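You operate a simulated robot arm through the tools that you are given. There is no shell and no other tool. Be economical: measure what you need, move in short steps, check, and stop when the job is done.

You are at the controls of a simulated robot arm. One attempt, no reset.

TASK
Open the alcove cupboard door, put the red bin from the alcove worktop by the crates on the bottom alcove cupboard shelf and shut the door again. Then press the key marked clear three times. Then fetch the steel bottle that says "A2" from the front of the blue workbench and stand it on top of the carton of wipes. Do these in the order given. Set down upright: steel bottle.

Only the result counts: the job must be done as asked and must still hold three seconds after the hand-in. Knocking over, shifting, dropping, spilling or breaking anything else fails it.

THE ROBOT
A 7-joint arm with a fingered hand on a trunk, on a base that drives. Base frame: it is fixed to the floor where the robot stands at the start and does not move with it; the origin is under the middle of the robot, x ahead of it, y to its left, z up. Readings come in mm, degrees, newtons and seconds.
Its first joint turns from -69.0 to 172.0 degrees. Places, roughly: alcove cupboard door [1400, -200, 400]; bin [1750, -500, 1000]; bottom alcove cupboard shelf [1600, -400, 200]; carton of wipes [-6500, -4750, 1000]; key marked clear [-4000, -5300, 800]; steel bottle [-6250, -3750, 750]. Payload 5 kg.
The tool frame sits at the grasp point between the pads (the TCP): z along the fingers, y along the line on which they close. The tips reach 32 mm beyond it. Largest opening 160 mm; the body of the gripper starts 89 mm behind the TCP. The gripper is a hand of 3 fingers: y runs from the thumb to the fingers, the wrist lies at [0, 0, -252] in the tool frame, and closing takes about 1.5 s.
Orientation is that of the tool frame in the base frame, as a unit quaternion [x, y, z, w]. With the fingers straight down and closing along the base's y, the tool's x points along the base's -x, its y along +y and its z along -z.

THE INTERFACE
- The arm moves only by the tool apply_moves. Its argument "motion" is a list of rows, each an object (a shift or turn left out is 0, a gripper value left out holds the last) with "dp": the shift along the tool's x, y, z in units of 50 mm (1.0 is 50 mm), a list of three; "rot": the turn, a rotation vector about the tool's x, y, z in units of 8 degrees (1.0 is 8 degrees), a list of three. In form: [{"dp": [x, y, z], "rot": [rx, ry, rz]}, ...]. A call has 1 to 8 rows; each row shifts and turns the commanded pose from where the row before left it, along the tool's axes as they then stand. "hand" is the finger opening in mm, from 0 to 160, set as the call begins (left out, the last holds). A call with a number of a shift or a turn outside -1 to 1 is refused whole. A row lasts 0.2 s, in which the tool goes at most 50 mm and 8.6 degrees; a call with a longer step from one row to the next is refused whole, and so is a gripper value outside its range. A pose out of reach is approached as far as the arm can. The call stops where the force on the tool passes 40 N (or 10 N more than at its start, if that is more) or the arm is blocked; 0.2 s more then pass. Each finger travels about 108 mm/s and halts on what it meets, pressing with about 25 N; the grip force reading is that of the motor and also rises with nothing between the fingers. The clock runs only during rows and for 0.2 s after the last one: add rows that do not move to give the fingers time. The reply holds the time, the measured pose of the TCP, the force on the tool along the base axes, the opening and the grip force, in the units named above and with some noise, with the torque about the TCP (base axes, N m) and any sound that the robot's microphone picked up, and new pictures: "views" is both (left out), scene, wrist or none.
- Cameras (640 x 400 px; columns grow to the right, rows downward): "scene" is now at [131.7, 12.4, 1400.3]; the picture's right is [0.14, -0.99, -0.00], its down [-0.68, -0.10, -0.73] and it looks along [0.72, 0.10, -0.69] (base axes); focal length 264 px, centre (320, 200). "wrist" rides on the gripper at [65, -4, -116] in the tool frame; the picture's right is [0.06, 1.00, 0.00], its down [-0.87, 0.05, -0.49] and it looks along [-0.49, 0.03, 0.87] (tool axes); focal length 261 px, centre (320, 200). There is no depth. A picture from a camera that has moved, and an enlarged one, comes with that camera's place and axes in the base frame and with its lens.
- raise_lower(by): slides the trunk up (or, below 0, down) by that many mm; the arm and the scene camera ride with it, the base frame stays. It gives what a move gives, with no picture.
- roll_base(legs): drives the robot by 1 to 6 legs, each [ahead, left, turn to the left] in mm, mm and degrees, along the robot's own axes; the way and the turn of a leg run together, so that a leg with both is an arc; at most 1500 mm and 180 degrees a leg. The arm and the cameras ride along, it lands a little off, and it stops where it bumps. It gives what a move gives, and a new picture of the scene camera.
- set_grasp(shape): the hand has 3 fingers and takes this shape, open, in about a second: jaw (thumb against the fingers, like two jaws); tri (thumb and two fingers); tip (a fingertip pinch); poke (one finger out to press); point (the index stretched); flat (the hand flat); cup (the hand cupped); fist (a fist). The gripper value then closes the fingers along that shape, each until it touches; the sizes above hold for jaw. It gives what a move gives, with no picture.
- head_to(pan, tilt): turns the head with the scene camera to pan (to the left, within 86 degrees either way) and tilt (down, from -29 to 69), counted from straight ahead of the robot. It gives what a move gives, and a new picture of the scene camera.
- zoom(camera, box): a new picture of the part [left, top, right, bottom] of that camera's present view, enlarged. No time passes.
- close_job(): hands the job in; it is judged then, once.

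Go step by step. Nothing tells you exact positions but the pictures and the camera data: compare them with the known pose of the tool, close in by small moves and look again before you grip or let go. The budget is 165 turns and 260 pictures, counting those below and the enlarged ones. Unless the task says otherwise, let go and move clear before handing in.

The tools are called after "Emit:" by a JSON object that holds its "api" and its "payload". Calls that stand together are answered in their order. apply_moves: Moves the arm, as the interface text tells. Its arguments: {"type":"object","properties":{"motion":{"type":"array","items":{"type":"object","properties":{"dp":{"type":"array","items":{"type":"number"}},"rot":{"type":"array","items":{"type":"number"}}}}},"hand":{"type":"number"},"views":{"type":"string","enum":["both","scene","wrist","none"]}},"required":["motion"]} The other tools are called the same way: raise_lower (by) slides the trunk up or down; set_grasp (shape) gives the hand a shape; roll_base (legs) drives the base; head_to (pan, tilt) turns the head that bears the scene camera; zoom (camera, box) takes an enlarged picture of a part of a camera's view; close_job () hands the job in.

At the start:

```text
t: 0.0
ee_pos: [958.6, -57.4, 735.8]
orientation: [0.0, 1.0, 0.0, 0.001]
force: [0.0, 0.0, 0.5]
ft_torque: [-0.03, -0.01, 0.05]
gripper_width: 159.8
grasp_force: 0.1
shape: jaw
trunk travel left (down, up): [-574.0, 366.0]
robot x, y, heading: [2.0, -0.1, -0.2]
head pan, tilt: [8.2, 43.4]
```

scene: 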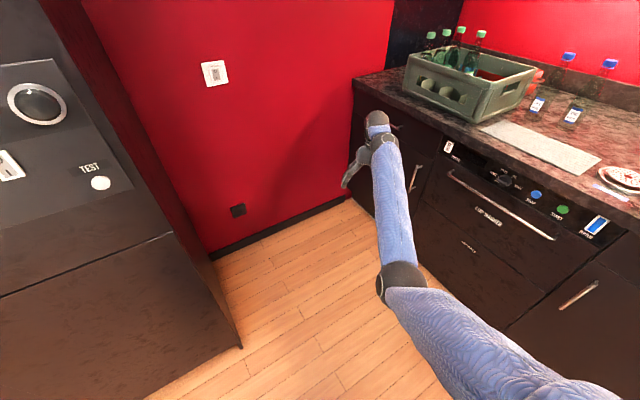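
wrist: 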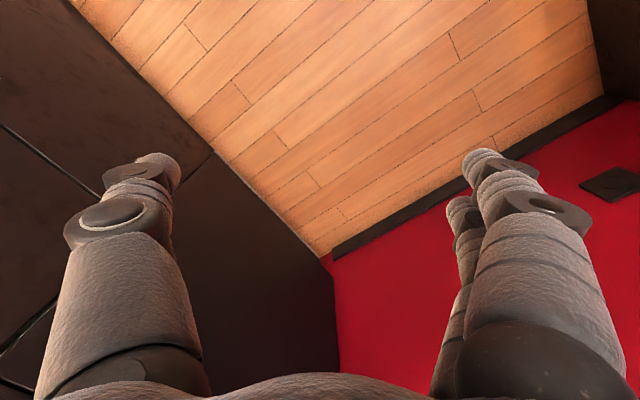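

I see an alcove counter with a crate ahead to the right, and a cupboard below it. I'll look around with the head first.

Emit:
{"api": "head_to", "payload": {"pan": -15, "tilt": 25}}

Emit:
{"api": "head_to", "payload": {"pan": -50, "tilt": 30}}

```text
t: 0.9
ee_pos: [958.0, -57.3, 733.9]
orientation: [0.0, 1.0, 0.0, 0.001]
force: [-0.8, 0.2, 0.1]
ft_torque: [0.0, -0.02, 0.0]
gripper_width: 159.9
grasp_force: 0.1
shape: jaw
trunk travel left (down, up): [-574.0, 366.0]
robot x, y, heading: [0.0, -0.2, -0.1]
head pan, tilt: [-15.0, 25.0]
camera scene: at [139.0, -23.2, 1428.6], right [-0.26, -0.97, 0.0], down [-0.41, 0.11, -0.91], along [0.88, -0.23, -0.42], focal length 264 px, centre (320, 200)
```

scene: 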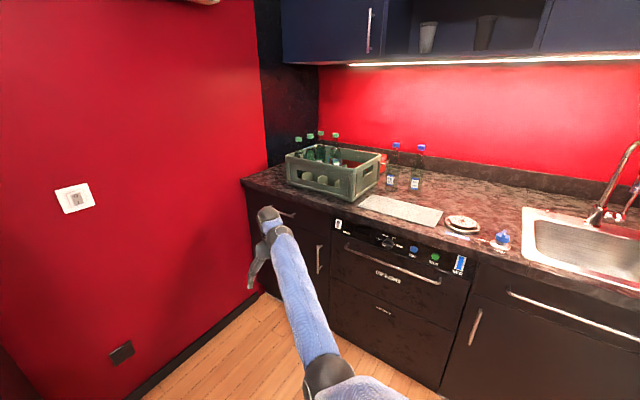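

```text
t: 1.9
ee_pos: [957.3, -57.0, 735.4]
orientation: [0.001, 1.0, 0.0, 0.0]
force: [0.0, -0.1, -0.6]
ft_torque: [0.04, -0.01, -0.01]
gripper_width: 159.7
grasp_force: 0.1
shape: jaw
trunk travel left (down, up): [-574.0, 366.0]
robot x, y, heading: [-1.4, 0.1, -0.1]
head pan, tilt: [-50.0, 30.0]
camera scene: at [108.2, -68.7, 1420.7], right [-0.77, -0.64, 0.0], down [-0.32, 0.38, -0.87], along [0.56, -0.66, -0.5], focal length 264 px, centre (320, 200)
```

scene: 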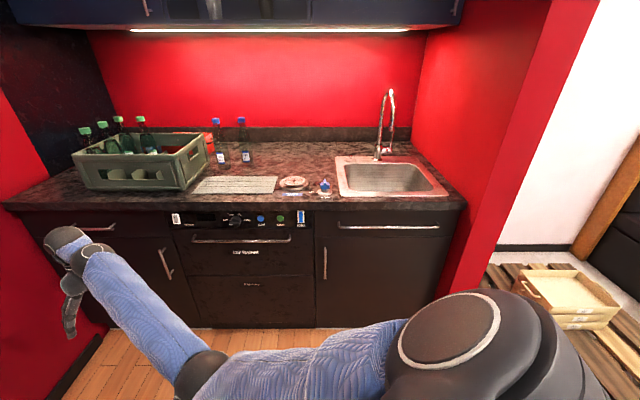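

The alcove kitchen faces about heading -50°; the left cupboard has a vertical handle on its right, hinge by the left wall. Let me zoom for details.

Emit:
{"api": "zoom", "payload": {"camera": "scene", "box": [0, 100, 260, 330]}}

Emit:
{"api": "head_to", "payload": {"pan": -86, "tilt": 20}}

Emit:
{"api": "head_to", "payload": {"pan": 70, "tilt": 20}}

```text
1.74 times, centred on (130, 215) of scene
camera zoom: at [108.2, -68.7, 1420.7], right [-0.77, -0.64, 0.0], down [-0.32, 0.38, -0.87], along [0.56, -0.66, -0.5], focal length 459 px, centre (650, 174)
```

zoom: 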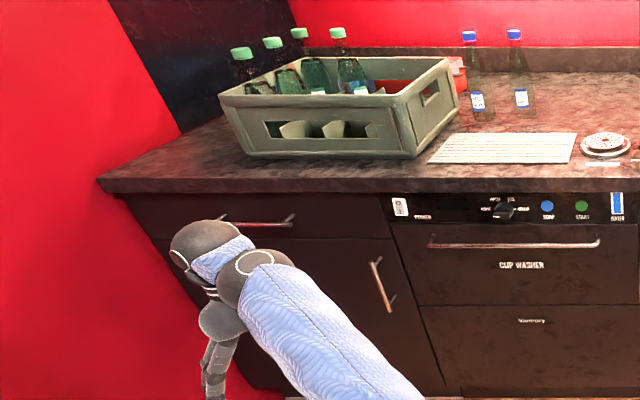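

```text
t: 2.9
ee_pos: [958.9, -57.7, 735.1]
orientation: [0.0, 1.0, 0.0, 0.0]
force: [-0.9, 0.6, 0.5]
ft_torque: [0.0, -0.01, -0.01]
gripper_width: 160.1
grasp_force: 0.0
shape: jaw
trunk travel left (down, up): [-574.0, 366.0]
robot x, y, heading: [-2.5, 3.1, 0.2]
head pan, tilt: [-85.9, 20.0]
camera scene: at [56.6, -92.3, 1436.7], right [-1.0, -0.07, 0.0], down [-0.02, 0.34, -0.94], along [0.07, -0.94, -0.34], focal length 264 px, centre (320, 200)
```

scene: 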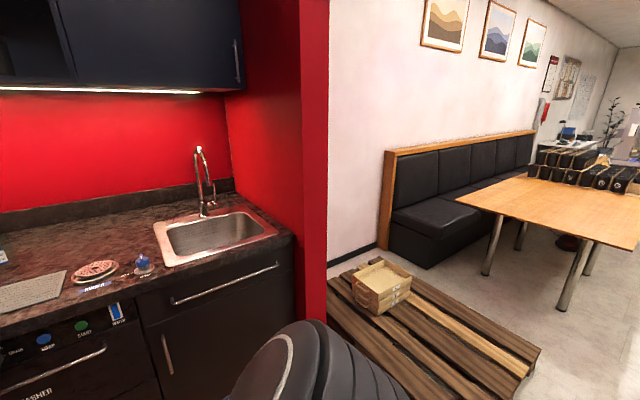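

```text
t: 5.3
ee_pos: [957.2, -56.7, 735.2]
orientation: [0.001, 1.0, 0.0, 0.0]
force: [0.0, -0.8, -0.2]
ft_torque: [-0.01, 0.03, -0.01]
gripper_width: 159.8
grasp_force: 0.0
shape: jaw
trunk travel left (down, up): [-574.0, 366.0]
robot x, y, heading: [1.6, -3.4, -0.1]
head pan, tilt: [70.0, 20.0]
camera scene: at [81.8, 88.1, 1436.7], right [0.94, -0.34, 0.0], down [-0.12, -0.32, -0.94], along [0.32, 0.88, -0.34], focal length 264 px, centre (320, 200)
```

scene: 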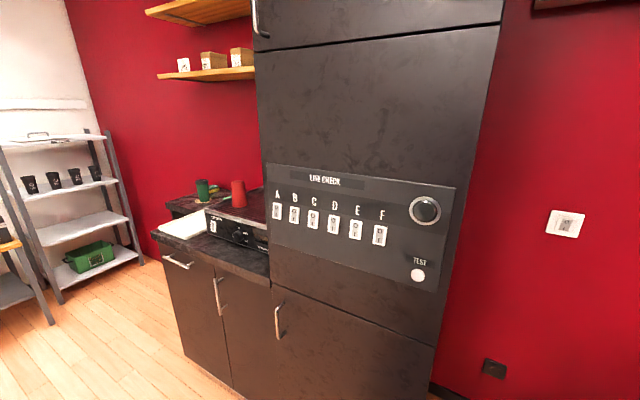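

Kitchen plane and handle are roughly located. I'll retract the arm, turn to face the alcove, and get a square view.

Emit:
{"api": "apply_moves", "payload": {"motion": [{"dp": [1, 0, 0]}, {"dp": [1, 0, 0]}, {"dp": [1, 0, 0]}, {"dp": [1, 0, 0]}, {"dp": [1, 0, 0]}, {"dp": [1, 0, 0]}, {"dp": [1, 0, 0]}, {"dp": [1, 0, 0]}], "views": "none"}}

Emit:
{"api": "head_to", "payload": {"pan": 0, "tilt": 35}}

Emit:
{"api": "roll_base", "payload": {"legs": [[0, 0, -50], [250, 300, 0]]}}

```text
t: 7.1
ee_pos: [929.1, -59.2, 713.0]
orientation: [0.001, 1.0, 0.001, 0.002]
force: [0.2, 0.5, 0.2]
ft_torque: [0.01, 0.0, 0.04]
gripper_width: 159.8
grasp_force: 0.0
shape: jaw
out of reach, approached as far as the arm can: row 1, 2, 3, 4, 5, 6, 7, 8
trunk travel left (down, up): [-574.0, 366.0]
robot x, y, heading: [-0.4, 0.5, 0.1]
head pan, tilt: [70.0, 20.0]
```

```text
t: 8.5
ee_pos: [928.8, -58.5, 713.8]
orientation: [0.0, 1.0, 0.0, 0.002]
force: [-0.7, 0.2, 0.4]
ft_torque: [0.0, 0.05, 0.01]
gripper_width: 159.8
grasp_force: 0.0
shape: jaw
trunk travel left (down, up): [-574.0, 366.0]
robot x, y, heading: [-3.5, 2.2, 0.1]
head pan, tilt: [0.0, 35.0]
camera scene: at [138.0, 0.6, 1412.9], right [0.0, -1.0, 0.0], down [-0.57, 0.0, -0.82], along [0.82, 0.0, -0.57], focal length 264 px, centre (320, 200)
```

scene: 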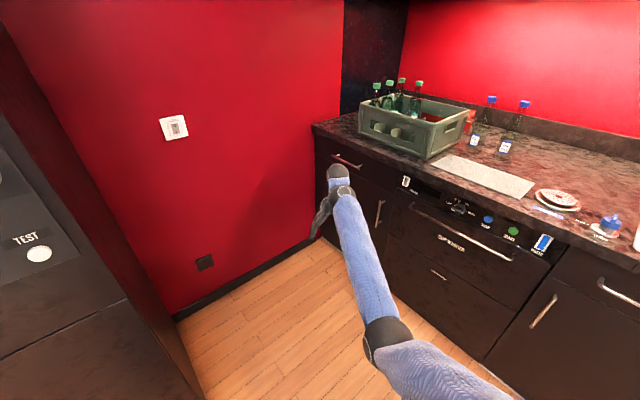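

```text
t: 11.9
ee_pos: [601.5, -750.3, 714.6]
orientation: [0.43, 0.903, 0.002, -0.003]
force: [-7.3, 15.3, 6.6]
ft_torque: [-1.55, -0.46, -0.6]
gripper_width: 160.0
grasp_force: 0.1
shape: jaw
trunk travel left (down, up): [-574.0, 366.0]
robot x, y, heading: [60.9, -0.2, -50.1]
head pan, tilt: [0.0, 35.0]
stopped in leg 2: the force on the tool passed its limit at 233 N (the readings are from after the stop); the commanded pose is now the measured one
camera scene: at [146.2, -104.8, 1413.1], right [-0.77, -0.64, 0.0], down [-0.36, 0.44, -0.82], along [0.52, -0.63, -0.57], focal length 264 px, centre (320, 200)
```

scene: 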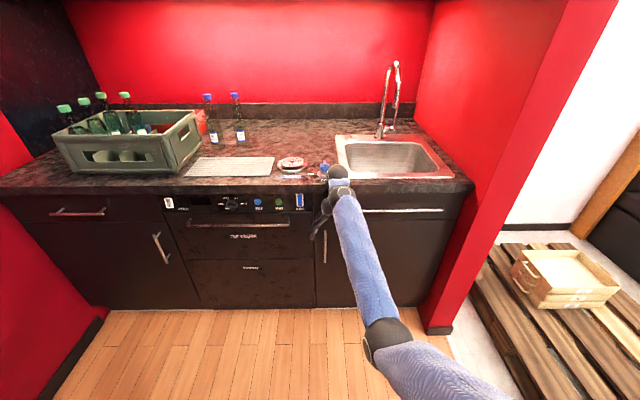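

The hand bumped the counter front since the arm hadn't retracted; I'll back away and then sort out the arm's posture before driving again.

Emit:
{"api": "roll_base", "payload": {"legs": [[-300, 0, 0]]}}

```text
t: 13.9
ee_pos: [412.0, -520.8, 714.1]
orientation: [0.43, 0.903, 0.003, -0.003]
force: [-1.6, 0.7, 0.9]
ft_torque: [-0.01, -0.04, -0.02]
gripper_width: 159.8
grasp_force: 0.0
shape: jaw
trunk travel left (down, up): [-574.0, 366.0]
robot x, y, heading: [-127.8, 229.5, -50.5]
head pan, tilt: [0.0, 35.0]
camera scene: at [-41.8, 123.9, 1413.0], right [-0.77, -0.64, 0.0], down [-0.36, 0.44, -0.82], along [0.52, -0.63, -0.57], focal length 264 px, centre (320, 200)
```

scene: 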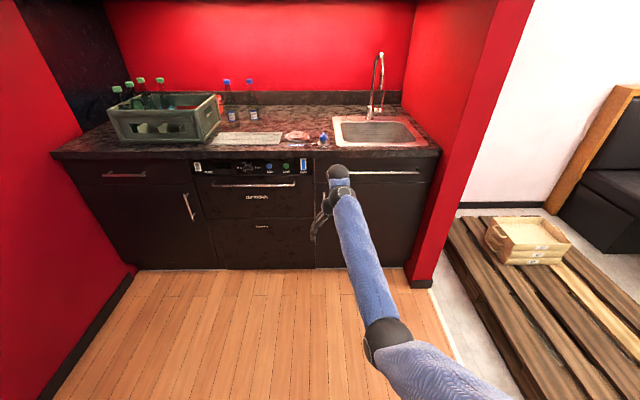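

Back clear and nothing upset. I'll try lifting and retracting the arm in small steps.

Emit:
{"api": "apply_moves", "payload": {"motion": [{"dp": [0, 0, -1]}, {"dp": [0, 0, -1]}, {"dp": [1, 0, 0]}, {"dp": [1, 0, 0]}], "views": "none"}}

```text
t: 14.9
ee_pos: [411.6, -523.2, 712.4]
orientation: [0.43, 0.903, 0.003, -0.004]
force: [-0.8, 0.0, 0.8]
ft_torque: [0.03, 0.0, -0.05]
gripper_width: 160.0
grasp_force: 0.0
shape: jaw
out of reach, approached as far as the arm can: row 1, 2, 3, 4
trunk travel left (down, up): [-574.0, 366.0]
robot x, y, heading: [-127.6, 234.2, -50.5]
head pan, tilt: [0.0, 35.0]
```

The arm seems stuck at a limit with the tool down; I'll pitch the tool forward, which I need for the handle anyway.

Emit:
{"api": "apply_moves", "payload": {"motion": [{"rot": [0, -1, 0]}, {"rot": [0, -1, 0]}, {"rot": [0, -1, 0]}, {"rot": [0, -1, 0]}], "views": "none"}}

```text
t: 15.9
ee_pos: [413.6, -523.1, 713.0]
orientation: [0.413, 0.869, -0.116, 0.247]
force: [0.2, -0.4, -0.1]
ft_torque: [0.01, 0.01, -0.03]
gripper_width: 159.9
grasp_force: 0.0
shape: jaw
trunk travel left (down, up): [-574.0, 366.0]
robot x, y, heading: [-127.7, 228.5, -50.3]
head pan, tilt: [0.0, 35.0]
```

Emit:
{"api": "apply_moves", "payload": {"motion": [{"dp": [0.85, 0, -0.53]}, {"dp": [0.85, 0, -0.53]}, {"dp": [0.85, 0, -0.53]}, {"dp": [0.85, 0, -0.53]}, {"dp": [0.85, 0, -0.53]}, {"dp": [0.85, 0, -0.53]}], "views": "none"}}

```text
t: 17.4
ee_pos: [225.0, -293.5, 713.6]
orientation: [0.414, 0.869, -0.116, 0.247]
force: [0.4, 0.2, -0.1]
ft_torque: [0.01, 0.03, -0.02]
gripper_width: 159.9
grasp_force: 0.1
shape: jaw
trunk travel left (down, up): [-574.0, 366.0]
robot x, y, heading: [-127.8, 227.6, -50.6]
head pan, tilt: [0.0, 35.0]
```

The arm retracts well now. Handle estimate: about 1300 ahead, 720 left, z 465–636 in the robot frame. I'll drive ahead 450 and left 350.

Emit:
{"api": "roll_base", "payload": {"legs": [[0, 350, 0], [450, 0, 0]]}}

Emit:
{"api": "head_to", "payload": {"pan": 30, "tilt": 45}}

```text
t: 19.6
ee_pos: [475.9, -89.7, 712.7]
orientation: [0.417, 0.868, -0.116, 0.246]
force: [-0.2, 0.0, -0.2]
ft_torque: [0.01, -0.03, 0.0]
gripper_width: 160.0
grasp_force: 0.0
shape: jaw
trunk travel left (down, up): [-574.0, 366.0]
robot x, y, heading: [125.6, 434.1, -50.7]
head pan, tilt: [0.0, 35.0]
stopped in leg 1: the robot was blocked; the commanded pose is now the measured one
camera scene: at [209.0, 325.5, 1412.8], right [-0.77, -0.63, 0.0], down [-0.36, 0.45, -0.82], along [0.52, -0.63, -0.57], focal length 264 px, centre (320, 200)
```

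scene: 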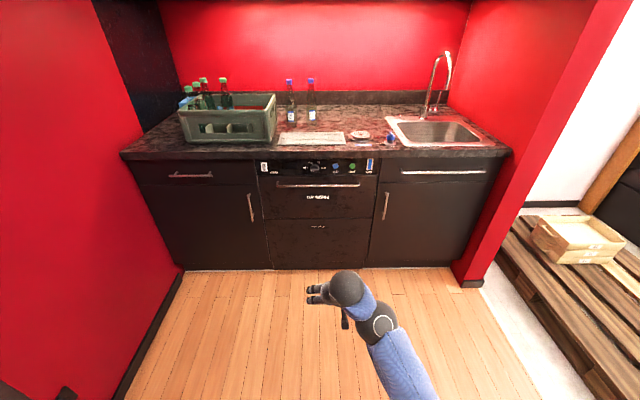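

```text
t: 20.5
ee_pos: [476.4, -90.2, 713.2]
orientation: [0.416, 0.868, -0.117, 0.245]
force: [1.0, -0.1, -0.3]
ft_torque: [-0.01, -0.01, 0.0]
gripper_width: 159.9
grasp_force: 0.1
shape: jaw
trunk travel left (down, up): [-574.0, 366.0]
robot x, y, heading: [123.6, 431.9, -50.6]
head pan, tilt: [30.0, 45.0]
camera scene: at [230.0, 365.6, 1398.1], right [-0.36, -0.93, 0.0], down [-0.66, 0.25, -0.71], along [0.66, -0.25, -0.71], focal length 264 px, centre (320, 200)
```

scene: 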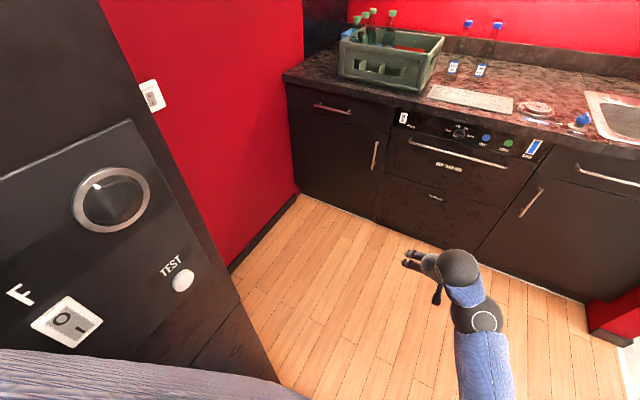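

I'm now brushing the tall panel cabinet on the left; I'll shift a little right and ahead.

Emit:
{"api": "roll_base", "payload": {"legs": [[0, -40, 0], [500, 0, 0]]}}

```text
t: 23.9
ee_pos: [763.4, -506.7, 712.2]
orientation: [0.418, 0.867, -0.117, 0.244]
force: [0.7, 0.0, -0.5]
ft_torque: [-0.01, 0.02, -0.02]
gripper_width: 160.0
grasp_force: 0.1
shape: jaw
trunk travel left (down, up): [-574.0, 366.0]
robot x, y, heading: [412.3, 16.9, -50.8]
head pan, tilt: [30.0, 45.0]
camera scene: at [517.8, -50.9, 1398.0], right [-0.36, -0.93, 0.0], down [-0.66, 0.25, -0.71], along [0.66, -0.25, -0.71], focal length 264 px, centre (320, 200)
```

scene: 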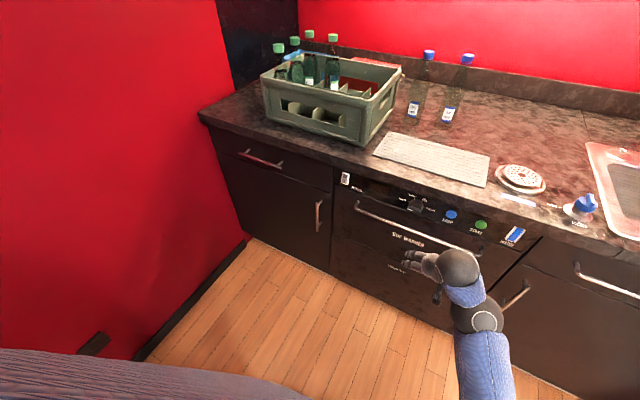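

Triangulating, the handle is about 722 ahead, 400 left of the robot, z 505–688. I'll level the tool forward while shifting left.

Emit:
{"api": "apply_moves", "payload": {"motion": [{"dp": [0, 1, 0], "rot": [0, -1, 0]}, {"dp": [0, 1, 0], "rot": [0, -1, 0]}, {"dp": [0, 1, 0], "rot": [0, -1, 0]}, {"dp": [0, 1, 0], "rot": [0, -1, 0]}, {"dp": [0, 1, 0], "rot": [0, -1, 0]}, {"dp": [0, 1, 0], "rot": [0, -1, 0]}, {"dp": [0, 1, 0], "rot": [0, -1, 0]}, {"dp": [0, 1, 0], "rot": [0, -0.25, 0]}]}}

```text
t: 25.8
ee_pos: [1095.1, -247.6, 712.0]
orientation: [0.307, 0.638, -0.306, 0.636]
force: [-0.3, 0.1, 0.6]
ft_torque: [0.02, -0.01, -0.03]
gripper_width: 160.0
grasp_force: 0.0
shape: jaw
out of reach, approached as far as the arm can: row 7
trunk travel left (down, up): [-574.0, 366.0]
robot x, y, heading: [408.8, 14.9, -50.8]
head pan, tilt: [30.0, 45.0]
camera scene: at [517.2, -47.5, 1398.1], right [-0.36, -0.93, 0.0], down [-0.66, 0.25, -0.71], along [0.66, -0.25, -0.71], focal length 264 px, centre (320, 200)
camera wrist: at [1020.0, -160.3, 647.5], right [0.78, 0.62, -0.06], down [-0.26, 0.42, 0.87], along [0.57, -0.66, 0.49], focal length 261 px, centre (320, 200)
```

scene: 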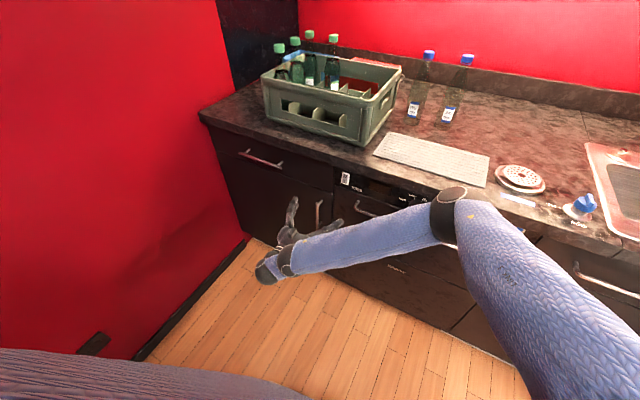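
wrist: 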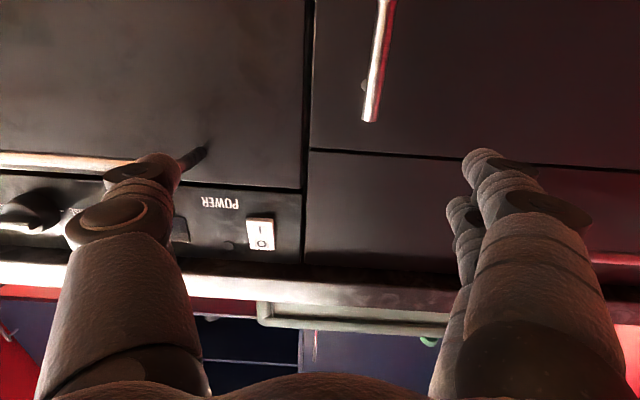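

The hand is level; handle lies ~35 left, ~80 ahead, ~100 below. I'll go down and left, then check.

Emit:
{"api": "apply_moves", "payload": {"motion": [{"dp": [1, 0.35, -0.3]}, {"dp": [1, 0.35, 0]}, {"dp": [0, 0, 0]}]}}

```text
refused: row 1 steps farther than a row can; nothing moved
```

Emit:
{"api": "apply_moves", "payload": {"motion": [{"dp": [0.9, 0.25, 0]}, {"dp": [0.9, 0.25, 0]}, {"dp": [0.2, 0.2, 0]}]}}

```text
t: 26.6
ee_pos: [1121.6, -228.7, 611.3]
orientation: [0.308, 0.64, -0.304, 0.635]
force: [0.4, 0.2, -0.6]
ft_torque: [-0.01, -0.01, -0.02]
gripper_width: 160.0
grasp_force: 0.0
shape: jaw
trunk travel left (down, up): [-574.0, 366.0]
robot x, y, heading: [414.1, 16.9, -50.7]
head pan, tilt: [30.0, 45.0]
camera scene: at [517.6, -50.2, 1398.1], right [-0.36, -0.93, 0.0], down [-0.66, 0.25, -0.71], along [0.66, -0.25, -0.71], focal length 264 px, centre (320, 200)
camera wrist: at [1045.4, -139.8, 547.8], right [0.78, 0.62, -0.06], down [-0.26, 0.41, 0.87], along [0.57, -0.66, 0.48], focal length 261 px, centre (320, 200)
```

scene: 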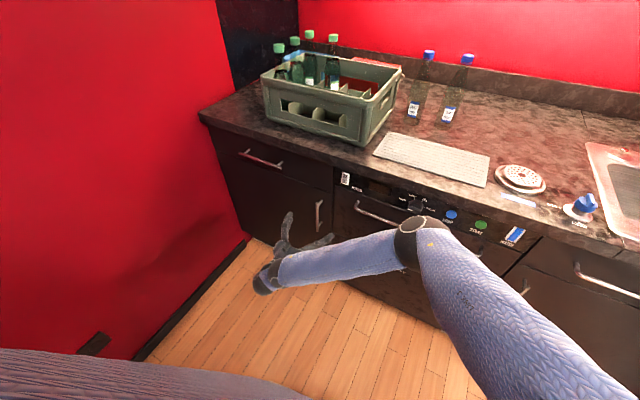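
wrist: 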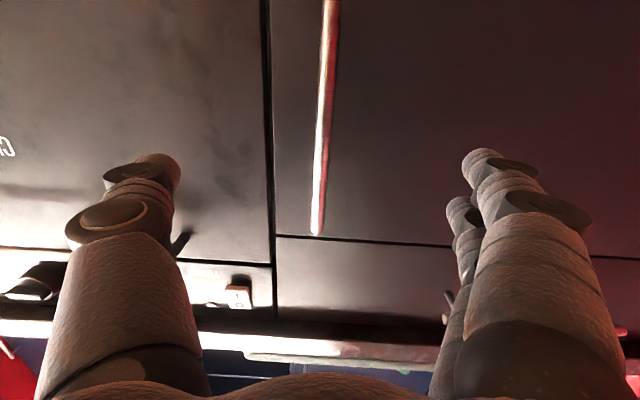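

The handle is centred between the fingers, ~75 mm ahead. Advance and close.

Emit:
{"api": "apply_moves", "payload": {"motion": [{"dp": [0, 0, 0.7]}, {"dp": [0, 0, 0.7]}]}}

```text
t: 27.1
ee_pos: [1165.9, -282.3, 612.0]
orientation: [0.308, 0.64, -0.304, 0.635]
force: [0.0, 0.4, 0.0]
ft_torque: [0.01, -0.01, 0.0]
gripper_width: 159.9
grasp_force: 0.0
shape: jaw
trunk travel left (down, up): [-574.0, 366.0]
robot x, y, heading: [413.2, 17.0, -50.8]
head pan, tilt: [30.0, 45.0]
camera scene: at [517.9, -50.4, 1398.0], right [-0.36, -0.93, 0.0], down [-0.66, 0.25, -0.71], along [0.66, -0.25, -0.71], focal length 264 px, centre (320, 200)
camera wrist: at [1089.2, -193.9, 547.9], right [0.78, 0.62, -0.06], down [-0.26, 0.41, 0.87], along [0.57, -0.66, 0.48], focal length 261 px, centre (320, 200)
```

scene: 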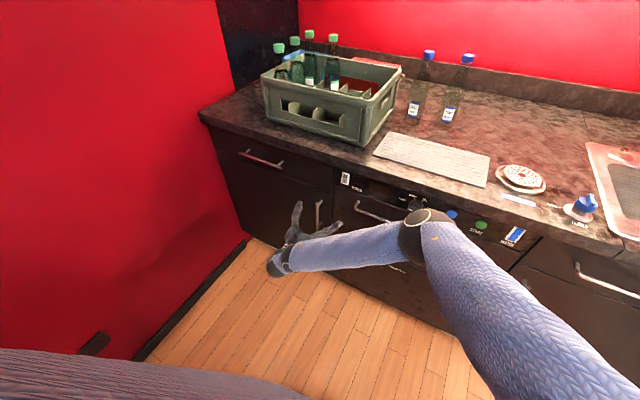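
wrist: 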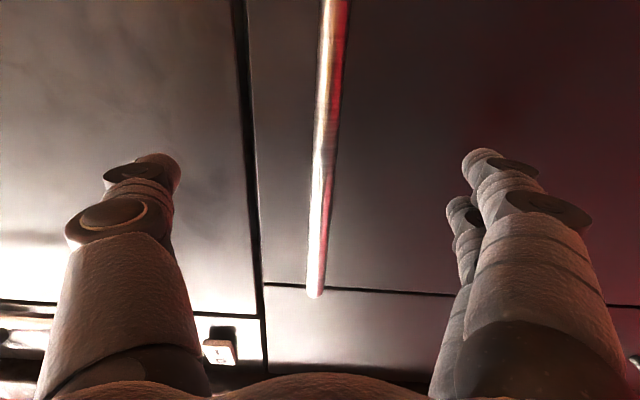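

The bar is now right at the grasp point. Close the fingers.

Emit:
{"api": "apply_moves", "payload": {"hand": 0, "motion": [{}, {}, {}, {}, {}, {}, {}], "views": "wrist"}}

```text
t: 28.8
ee_pos: [1164.3, -282.6, 611.4]
orientation: [0.308, 0.64, -0.304, 0.635]
force: [-1.4, -3.1, 0.3]
ft_torque: [-0.02, -0.01, -0.02]
gripper_width: 0.0
grasp_force: 26.0
shape: jaw
trunk travel left (down, up): [-574.0, 366.0]
robot x, y, heading: [413.0, 17.5, -50.8]
head pan, tilt: [30.0, 45.0]
camera wrist: at [1089.0, -194.5, 548.2], right [0.78, 0.62, -0.06], down [-0.26, 0.41, 0.87], along [0.57, -0.66, 0.48], focal length 261 px, centre (320, 200)
```

wrist: 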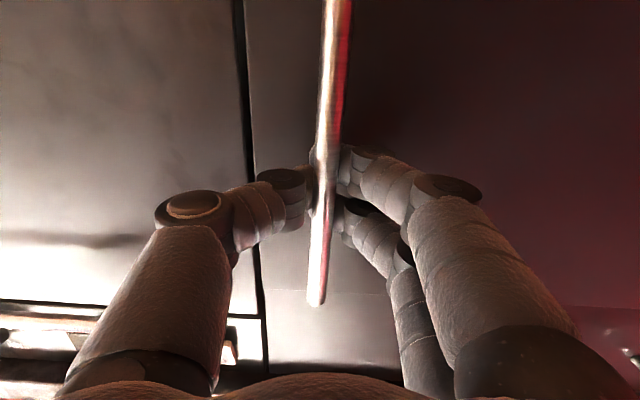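

The fingers read closed around/behind the bar. I'll test with a small pull.

Emit:
{"api": "apply_moves", "payload": {"motion": [{"dp": [0, 0, -0.4]}, {"dp": [0, 0, -0.4]}, {"dp": [0, 0.1, -0.4]}]}}

```text
t: 29.6
ee_pos: [1131.8, -231.8, 611.2]
orientation: [0.308, 0.64, -0.304, 0.635]
force: [0.4, 0.1, 0.4]
ft_torque: [0.03, -0.02, -0.02]
gripper_width: 0.0
grasp_force: 24.8
shape: jaw
trunk travel left (down, up): [-574.0, 366.0]
robot x, y, heading: [414.6, 21.2, -50.9]
head pan, tilt: [30.0, 45.0]
camera scene: at [517.7, -50.1, 1398.1], right [-0.36, -0.93, 0.0], down [-0.66, 0.25, -0.71], along [0.66, -0.25, -0.71], focal length 264 px, centre (320, 200)
camera wrist: at [1055.6, -143.3, 548.3], right [0.78, 0.62, -0.06], down [-0.26, 0.41, 0.87], along [0.57, -0.66, 0.48], focal length 261 px, centre (320, 200)
```

scene: 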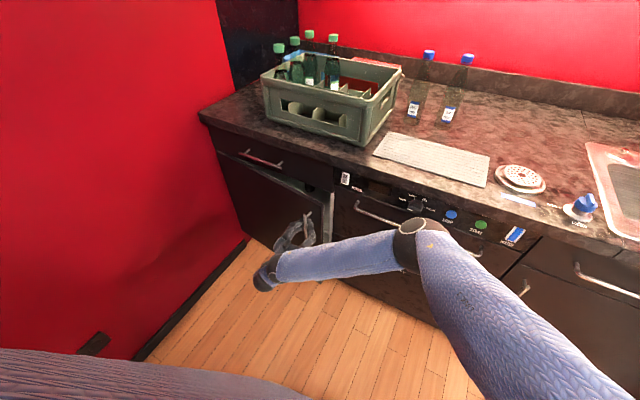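
wrist: 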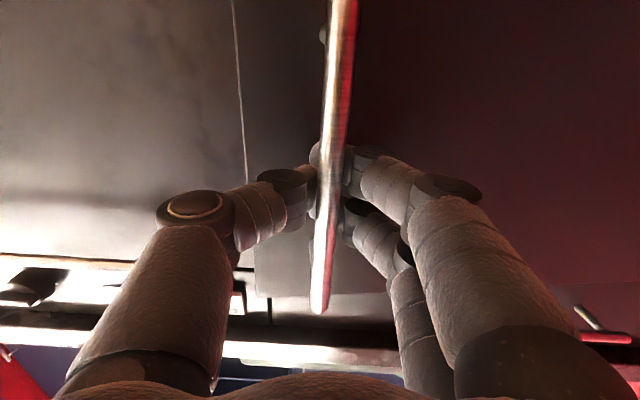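

The door is opening. Continue along the arc, yawing the hand left along with it.

Emit:
{"api": "apply_moves", "payload": {"motion": [{"dp": [0, 0.05, -0.8], "rot": [-0.7, 0, 0]}, {"dp": [0, 0.05, -0.8], "rot": [-0.7, 0, 0]}, {"dp": [0, 0.05, -0.8], "rot": [-0.7, 0, 0]}, {"dp": [0, 0.05, -0.8], "rot": [-0.7, 0, 0]}]}}

```text
t: 30.2
ee_pos: [1085.4, -162.7, 613.4]
orientation: [0.242, 0.668, -0.236, 0.663]
force: [34.8, 12.0, -6.6]
ft_torque: [-0.11, 0.1, -0.28]
gripper_width: 0.0
grasp_force: 24.5
shape: jaw
trunk travel left (down, up): [-574.0, 366.0]
robot x, y, heading: [411.0, 14.5, -50.6]
head pan, tilt: [30.0, 45.0]
stopped in row 3: the force on the tool passed its limit at 49 N (the readings are from after the stop); the commanded pose is now the measured one
camera scene: at [520.8, -49.0, 1397.7], right [-0.35, -0.94, 0.0], down [-0.66, 0.25, -0.71], along [0.66, -0.25, -0.71], focal length 264 px, centre (320, 200)
camera wrist: at [993.2, -91.3, 549.6], right [0.64, 0.77, -0.06], down [-0.34, 0.35, 0.87], along [0.69, -0.54, 0.48], focal length 261 px, centre (320, 200)
```

scene: 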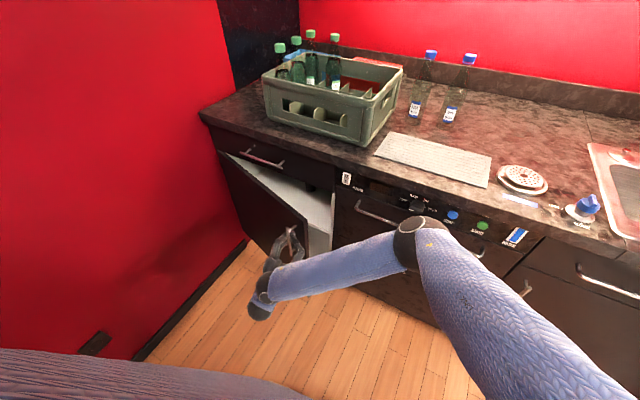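
wrist: 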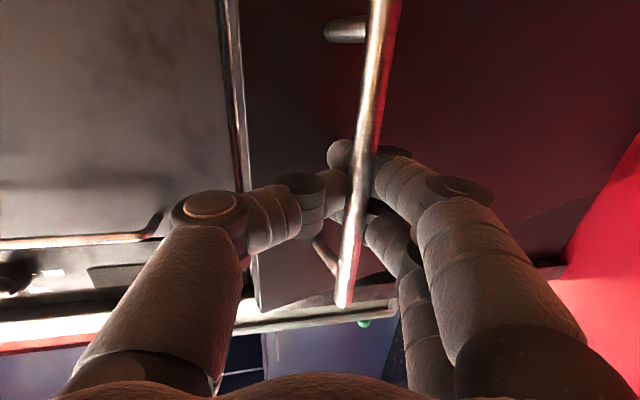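

The door swings outer face to the left, so the hand must veer left rather than yaw left. I'll relieve by moving left and continue pulling a bit to have it clearly ajar.

Emit:
{"api": "apply_moves", "payload": {"motion": [{"dp": [0, 0.3, -0.1]}, {"dp": [0, 0.45, -0.42], "rot": [0.5, 0, 0]}, {"dp": [0, 0.4, -0.5], "rot": [0.5, 0, 0]}, {"dp": [0, 0.4, -0.5], "rot": [0.5, 0, 0]}]}}

```text
t: 31.2
ee_pos: [1082.8, -155.2, 615.5]
orientation: [0.311, 0.648, -0.295, 0.629]
force: [33.3, 12.1, 16.5]
ft_torque: [0.16, -0.3, -0.23]
gripper_width: 0.1
grasp_force: 25.3
shape: jaw
out of reach, approached as far as the arm can: row 2, 3, 4
trunk travel left (down, up): [-574.0, 366.0]
robot x, y, heading: [411.8, 16.4, -50.9]
head pan, tilt: [30.0, 45.0]
camera scene: at [518.8, -48.9, 1398.8], right [-0.35, -0.93, 0.0], down [-0.66, 0.25, -0.71], along [0.66, -0.25, -0.71], focal length 264 px, centre (320, 200)
camera wrist: at [1005.2, -66.9, 555.2], right [0.77, 0.63, -0.06], down [-0.26, 0.39, 0.88], along [0.58, -0.67, 0.46], focal length 261 px, centre (320, 200)
```

scene: 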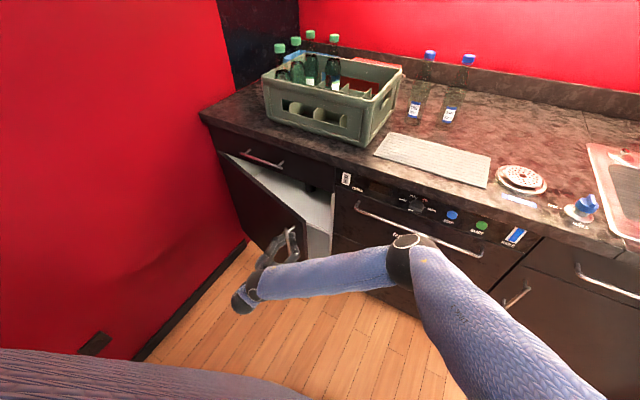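
wrist: 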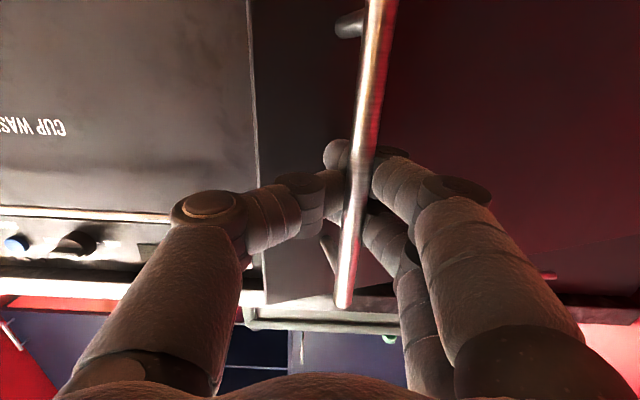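

The arm's at its limit here, and the door is ajar ~20°, enough to push it from the inside. Release and back off.

Emit:
{"api": "apply_moves", "payload": {"hand": 90, "motion": [{}, {}, {}, {}, {}], "views": "wrist"}}

```text
t: 32.4
ee_pos: [1080.5, -158.4, 613.3]
orientation: [0.31, 0.649, -0.297, 0.629]
force: [-1.1, -0.1, 0.1]
ft_torque: [-0.02, 0.03, -0.01]
gripper_width: 89.3
grasp_force: 0.0
shape: jaw
trunk travel left (down, up): [-574.0, 366.0]
robot x, y, heading: [411.7, 21.2, -51.1]
head pan, tilt: [30.0, 45.0]
camera wrist: at [1003.4, -68.6, 552.7], right [0.77, 0.63, -0.06], down [-0.25, 0.39, 0.89], along [0.58, -0.67, 0.46], focal length 261 px, centre (320, 200)
```

wrist: 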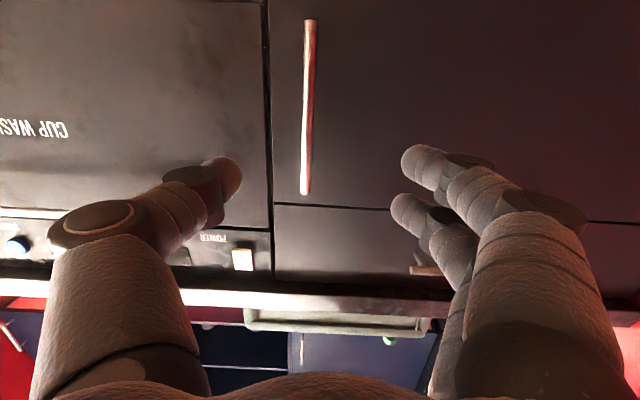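

The door swung shut again, likely nudged by the thumb spreading. I'll regrip with the hand yawed ~24° left, open further, and release gently next time.

Emit:
{"api": "apply_moves", "payload": {"hand": 110, "motion": [{"dp": [0, -0.3, 0], "rot": [-1, 0, 0]}, {"dp": [0, -0.4, 0], "rot": [-1, 0, 0]}, {"dp": [0, -0.5, 0.5], "rot": [-1, 0, 0]}, {"dp": [0, -0.2, 0.5]}, {}]}}

```text
t: 33.6
ee_pos: [1078.2, -237.3, 612.5]
orientation: [0.172, 0.688, -0.165, 0.685]
force: [0.6, 0.0, -0.1]
ft_torque: [-0.01, 0.04, 0.01]
gripper_width: 109.7
grasp_force: 0.1
shape: jaw
trunk travel left (down, up): [-574.0, 366.0]
robot x, y, heading: [411.7, 18.5, -50.7]
head pan, tilt: [30.0, 45.0]
camera scene: at [518.0, -50.0, 1398.1], right [-0.36, -0.93, 0.0], down [-0.66, 0.25, -0.71], along [0.66, -0.25, -0.71], focal length 264 px, centre (320, 200)
camera wrist: at [974.2, -186.2, 547.9], right [0.46, 0.88, -0.05], down [-0.41, 0.27, 0.87], along [0.79, -0.38, 0.49], focal length 261 px, centre (320, 200)
```

scene: 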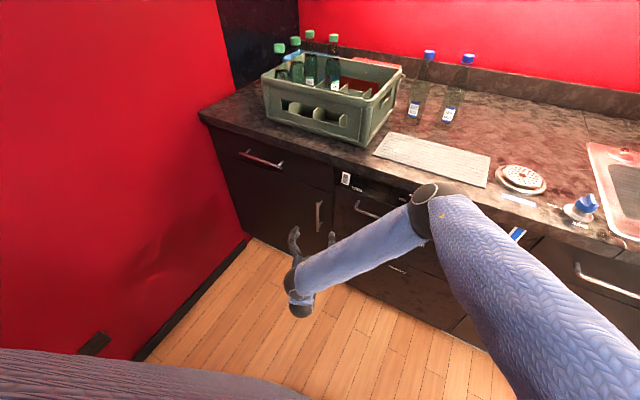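
wrist: 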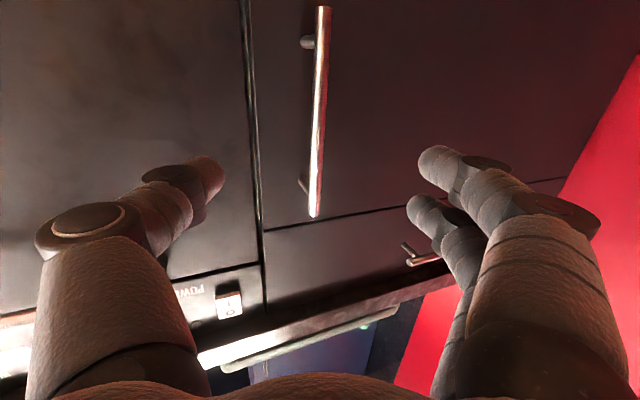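

Bar is centred, ~100 mm ahead along the tool. Advance and grip.

Emit:
{"api": "apply_moves", "payload": {"motion": [{"dp": [0, 0, 0.7]}, {"dp": [0, 0, 0.7]}, {"dp": [0, -0.04, 0.6]}], "views": "wrist"}}

```text
t: 34.4
ee_pos: [1113.5, -282.1, 635.9]
orientation: [0.172, 0.687, -0.167, 0.686]
force: [-0.4, 0.5, 0.4]
ft_torque: [0.02, -0.01, -0.03]
gripper_width: 109.7
grasp_force: 0.0
shape: jaw
out of reach, approached as far as the arm can: row 1, 2, 3
trunk travel left (down, up): [-574.0, 366.0]
robot x, y, heading: [409.5, 19.9, -50.7]
head pan, tilt: [30.0, 45.0]
camera wrist: at [1010.1, -231.4, 572.0], right [0.47, 0.88, -0.05], down [-0.41, 0.27, 0.87], along [0.78, -0.38, 0.49], focal length 261 px, centre (320, 200)
```

wrist: 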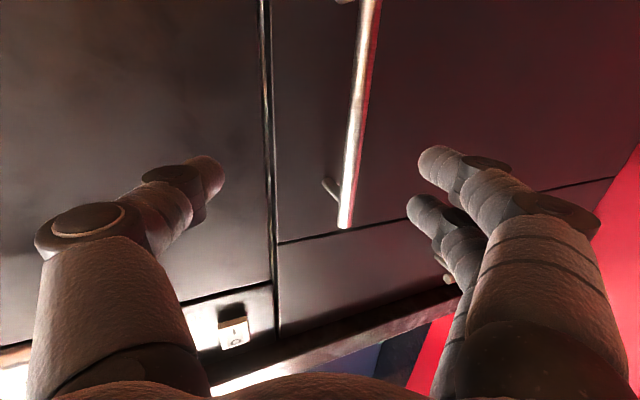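

The arm is at its reach limit because the shoulder is high. I'll back off, lower the trunk by 250 and bring the hand back up.

Emit:
{"api": "apply_moves", "payload": {"motion": [{"dp": [0, 0, -1]}, {"dp": [0, 0, -1]}], "views": "none"}}

Emit:
{"api": "raise_lower", "payload": {"by": -250}}

Emit:
{"api": "apply_moves", "payload": {"motion": [{"dp": [-1, 0, 0]}, {"dp": [-1, 0, 0]}, {"dp": [-1, 0, 0]}, {"dp": [-1, 0, 0]}, {"dp": [-0.4, 0, 0]}]}}

```text
t: 35.0
ee_pos: [1026.0, -235.3, 638.1]
orientation: [0.173, 0.688, -0.166, 0.685]
force: [0.2, 0.5, 0.3]
ft_torque: [-0.03, 0.0, 0.02]
gripper_width: 109.8
grasp_force: 0.1
shape: jaw
trunk travel left (down, up): [-574.0, 366.0]
robot x, y, heading: [407.3, 20.2, -50.7]
head pan, tilt: [30.0, 45.0]
```

```text
t: 37.6
ee_pos: [1025.5, -235.7, 388.8]
orientation: [0.172, 0.688, -0.166, 0.685]
force: [-0.2, -0.5, 1.1]
ft_torque: [0.04, 0.0, 0.0]
gripper_width: 109.9
grasp_force: 0.0
shape: jaw
trunk travel left (down, up): [-324.0, 616.0]
robot x, y, heading: [412.2, 15.5, -50.7]
head pan, tilt: [30.0, 45.0]
```

```text
t: 38.8
ee_pos: [1026.7, -235.9, 607.8]
orientation: [0.173, 0.688, -0.165, 0.685]
force: [0.0, 0.1, 0.0]
ft_torque: [-0.01, -0.04, 0.01]
gripper_width: 110.0
grasp_force: 0.1
shape: jaw
trunk travel left (down, up): [-324.0, 616.0]
robot x, y, heading: [410.3, 13.4, -50.7]
head pan, tilt: [30.0, 45.0]
camera scene: at [518.0, -49.9, 1148.0], right [-0.36, -0.93, 0.0], down [-0.66, 0.25, -0.71], along [0.66, -0.25, -0.71], focal length 264 px, centre (320, 200)
camera wrist: at [922.1, -184.8, 545.0], right [0.46, 0.88, -0.05], down [-0.41, 0.27, 0.87], along [0.79, -0.38, 0.49], focal length 261 px, centre (320, 200)
```

scene: 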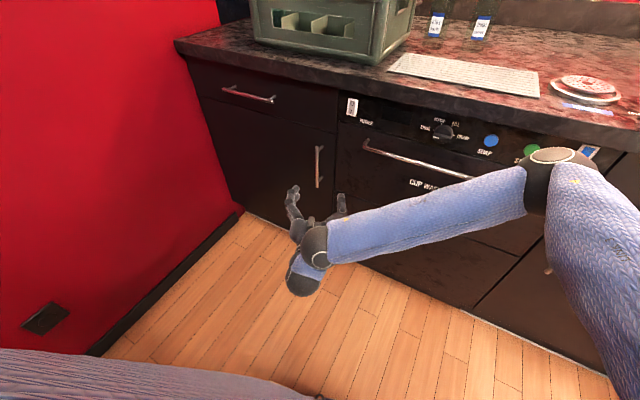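
wrist: 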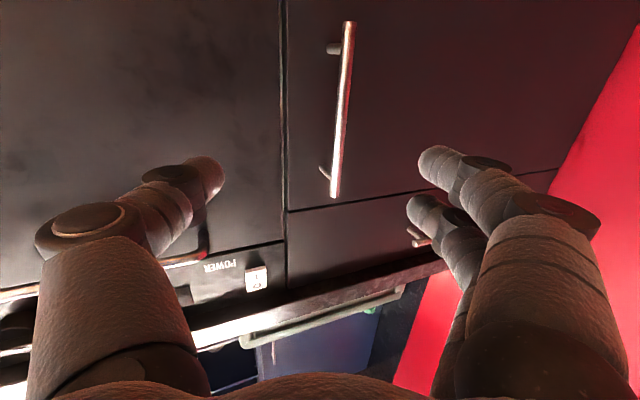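

Emit:
{"api": "apply_moves", "payload": {"motion": [{"dp": [0, 0.1, 0.8]}, {"dp": [0, 0.1, 0.8]}, {"dp": [0, 0.1, 0.8]}, {"dp": [0, 0, 0.4]}], "views": "wrist"}}

```text
t: 39.8
ee_pos: [1151.4, -279.2, 606.0]
orientation: [0.17, 0.69, -0.162, 0.685]
force: [-9.6, 8.6, 3.6]
ft_torque: [-0.31, -0.02, -0.87]
gripper_width: 109.4
grasp_force: 0.1
shape: jaw
trunk travel left (down, up): [-324.0, 616.0]
robot x, y, heading: [410.7, 15.9, -50.8]
head pan, tilt: [30.0, 45.0]
stopped in row 4: the force on the tool passed its limit at 56 N (the readings are from after the stop); the commanded pose is now the measured one
camera wrist: at [1046.4, -229.0, 542.7], right [0.46, 0.89, -0.05], down [-0.41, 0.26, 0.87], along [0.79, -0.38, 0.48], focal length 261 px, centre (320, 200)
```

wrist: 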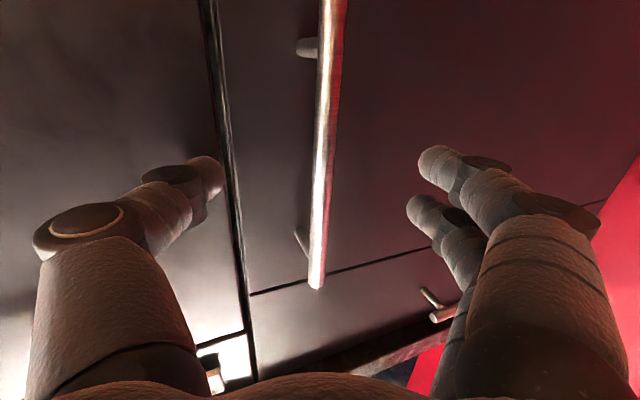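

The thumb tip touched the appliance front; the bar is within the fingers. Back 4 mm and close.

Emit:
{"api": "apply_moves", "payload": {"hand": 0, "motion": [{"dp": [0, 0, -0.1]}, {}, {}, {}, {}, {}], "views": "wrist"}}

```text
t: 41.1
ee_pos: [1147.5, -267.3, 606.2]
orientation: [0.168, 0.691, -0.158, 0.685]
force: [9.0, 24.5, 1.3]
ft_torque: [-0.02, -0.02, 0.65]
gripper_width: 8.5
grasp_force: 24.6
shape: jaw
trunk travel left (down, up): [-324.0, 616.0]
robot x, y, heading: [410.9, 20.8, -50.6]
head pan, tilt: [30.0, 45.0]
stopped in row 6: the force on the tool passed its limit at 41 N (the readings are from after the stop); the commanded pose is now the measured one
camera wrist: at [1043.3, -218.5, 543.3], right [0.45, 0.89, -0.05], down [-0.41, 0.25, 0.88], along [0.79, -0.37, 0.48], focal length 261 px, centre (320, 200)
```

wrist: 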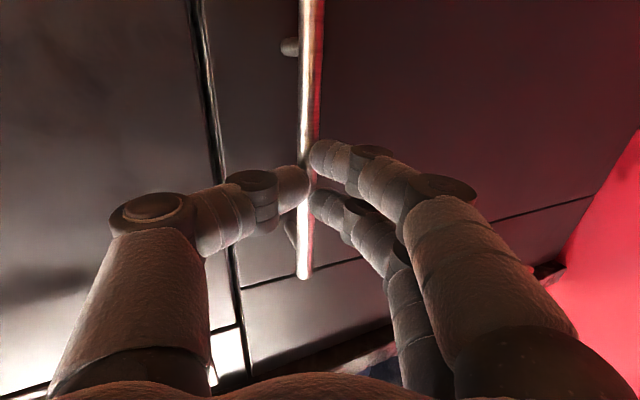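

Gripped with width 8.5. Pull along the arc, first half.

Emit:
{"api": "apply_moves", "payload": {"motion": [{"dp": [0, 0.4, -0.45]}, {"dp": [0, 0.38, -0.48]}, {"dp": [0, 0.42, -0.45]}, {"dp": [0, 0.42, -0.45]}]}}

```text
t: 42.1
ee_pos: [1103.3, -157.6, 608.6]
orientation: [0.169, 0.69, -0.16, 0.685]
force: [0.1, 0.4, 0.2]
ft_torque: [-0.01, 0.04, 0.0]
gripper_width: 10.0
grasp_force: 25.5
shape: jaw
trunk travel left (down, up): [-324.0, 616.0]
robot x, y, heading: [407.5, 18.6, -50.9]
head pan, tilt: [30.0, 45.0]
camera scene: at [518.1, -49.5, 1148.1], right [-0.35, -0.94, 0.0], down [-0.66, 0.25, -0.71], along [0.66, -0.25, -0.71], focal length 264 px, centre (320, 200)
camera wrist: at [997.5, -108.3, 544.3], right [0.45, 0.89, -0.05], down [-0.41, 0.26, 0.88], along [0.79, -0.38, 0.48], focal length 261 px, centre (320, 200)
```

scene: 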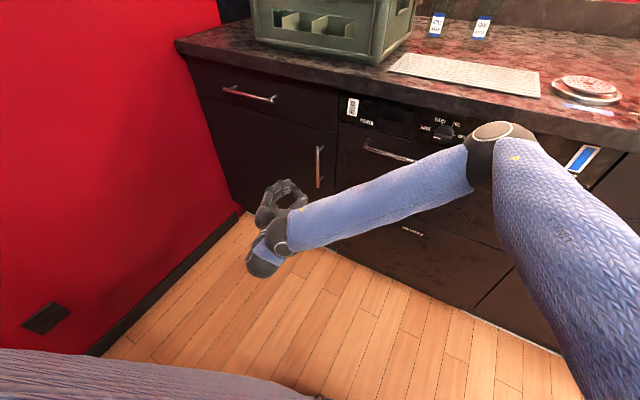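
wrist: 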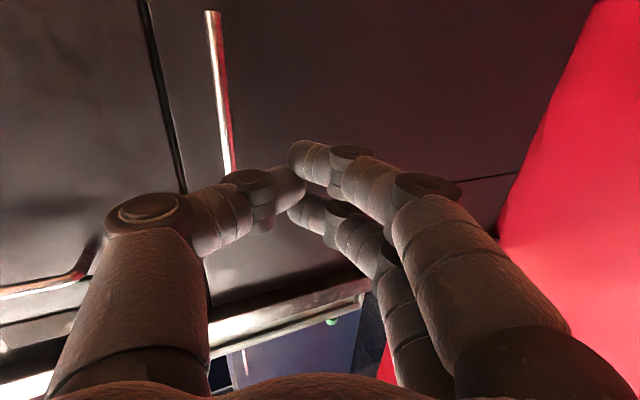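

It slipped off the fingertips. The straight-on grip hooked better; I'll go back to that with the lowered trunk.

Emit:
{"api": "apply_moves", "payload": {"hand": 130, "motion": [{"dp": [0, -0.3, 0], "rot": [1, 0, 0]}, {"dp": [0, -0.3, 0], "rot": [1, 0, 0]}, {"dp": [0, -0.1, 0.3], "rot": [1, 0, 0]}, {"dp": [0, 0, 0.3], "rot": [0.3, 0, 0]}, {}, {}]}}

```text
t: 43.5
ee_pos: [1151.6, -219.8, 593.2]
orientation: [0.321, 0.637, -0.313, 0.628]
force: [-0.9, -0.4, 0.6]
ft_torque: [0.01, 0.01, 0.0]
gripper_width: 129.8
grasp_force: 0.1
shape: jaw
out of reach, approached as far as the arm can: row 2, 3
trunk travel left (down, up): [-324.0, 616.0]
robot x, y, heading: [410.0, 18.6, -50.5]
head pan, tilt: [30.0, 45.0]
camera scene: at [518.1, -49.3, 1148.1], right [-0.35, -0.94, 0.0], down [-0.66, 0.25, -0.71], along [0.66, -0.25, -0.71], focal length 264 px, centre (320, 200)
camera wrist: at [1078.3, -128.7, 529.6], right [0.8, 0.6, -0.06], down [-0.25, 0.41, 0.88], along [0.55, -0.69, 0.48], focal length 261 px, centre (320, 200)
```

scene: 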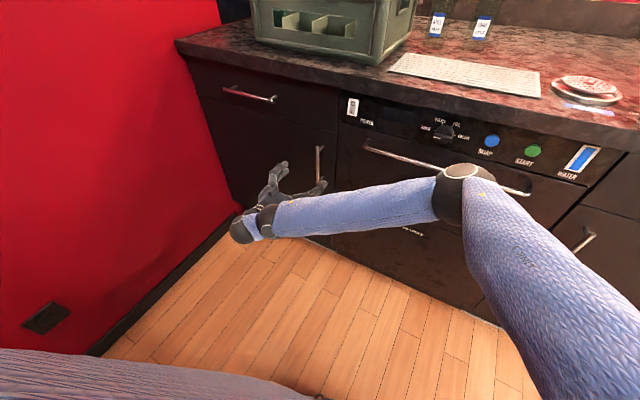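
wrist: 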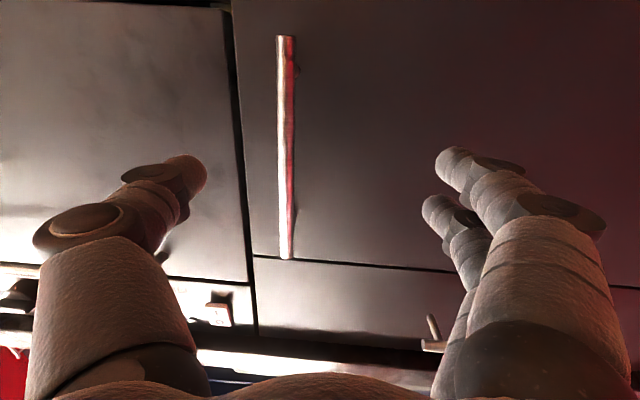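

The wrist runs near a limit with the hand this far left. I'll retreat, bring the hand to the right relative to the robot and shift the base left.

Emit:
{"api": "apply_moves", "payload": {"motion": [{"dp": [0, -0.6, -0.8]}, {"dp": [0, -0.7, -0.7]}, {"dp": [0, -1, 0]}, {"dp": [0, -1, 0]}, {"dp": [0, -1, 0]}], "views": "none"}}

Emit:
{"api": "roll_base", "payload": {"legs": [[0, 200, 0]]}}

```text
t: 44.7
ee_pos: [1050.6, -363.3, 562.3]
orientation: [0.323, 0.636, -0.312, 0.628]
force: [-1.6, 0.7, 0.4]
ft_torque: [0.0, -0.02, 0.03]
gripper_width: 129.7
grasp_force: 0.0
shape: jaw
out of reach, approached as far as the arm can: row 1, 2, 3, 4, 5
trunk travel left (down, up): [-324.0, 616.0]
robot x, y, heading: [408.9, 18.5, -50.6]
head pan, tilt: [30.0, 45.0]
```

```text
t: 45.8
ee_pos: [1099.3, -321.9, 560.9]
orientation: [0.323, 0.635, -0.318, 0.626]
force: [-25.7, -6.3, 2.6]
ft_torque: [0.11, -0.22, 0.4]
gripper_width: 119.8
grasp_force: 0.1
shape: jaw
trunk travel left (down, up): [-324.0, 616.0]
robot x, y, heading: [465.9, 60.5, -50.8]
head pan, tilt: [30.0, 45.0]
stopped in leg 1: the force on the tool passed its limit at 59 N (the readings are from after the stop); the commanded pose is now the measured one
camera scene: at [569.5, -6.7, 1148.2], right [-0.36, -0.93, 0.0], down [-0.66, 0.25, -0.71], along [0.66, -0.25, -0.71], focal length 264 px, centre (320, 200)
```

scene: 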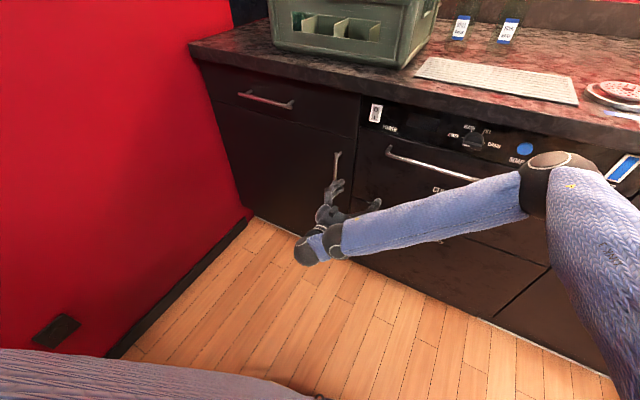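

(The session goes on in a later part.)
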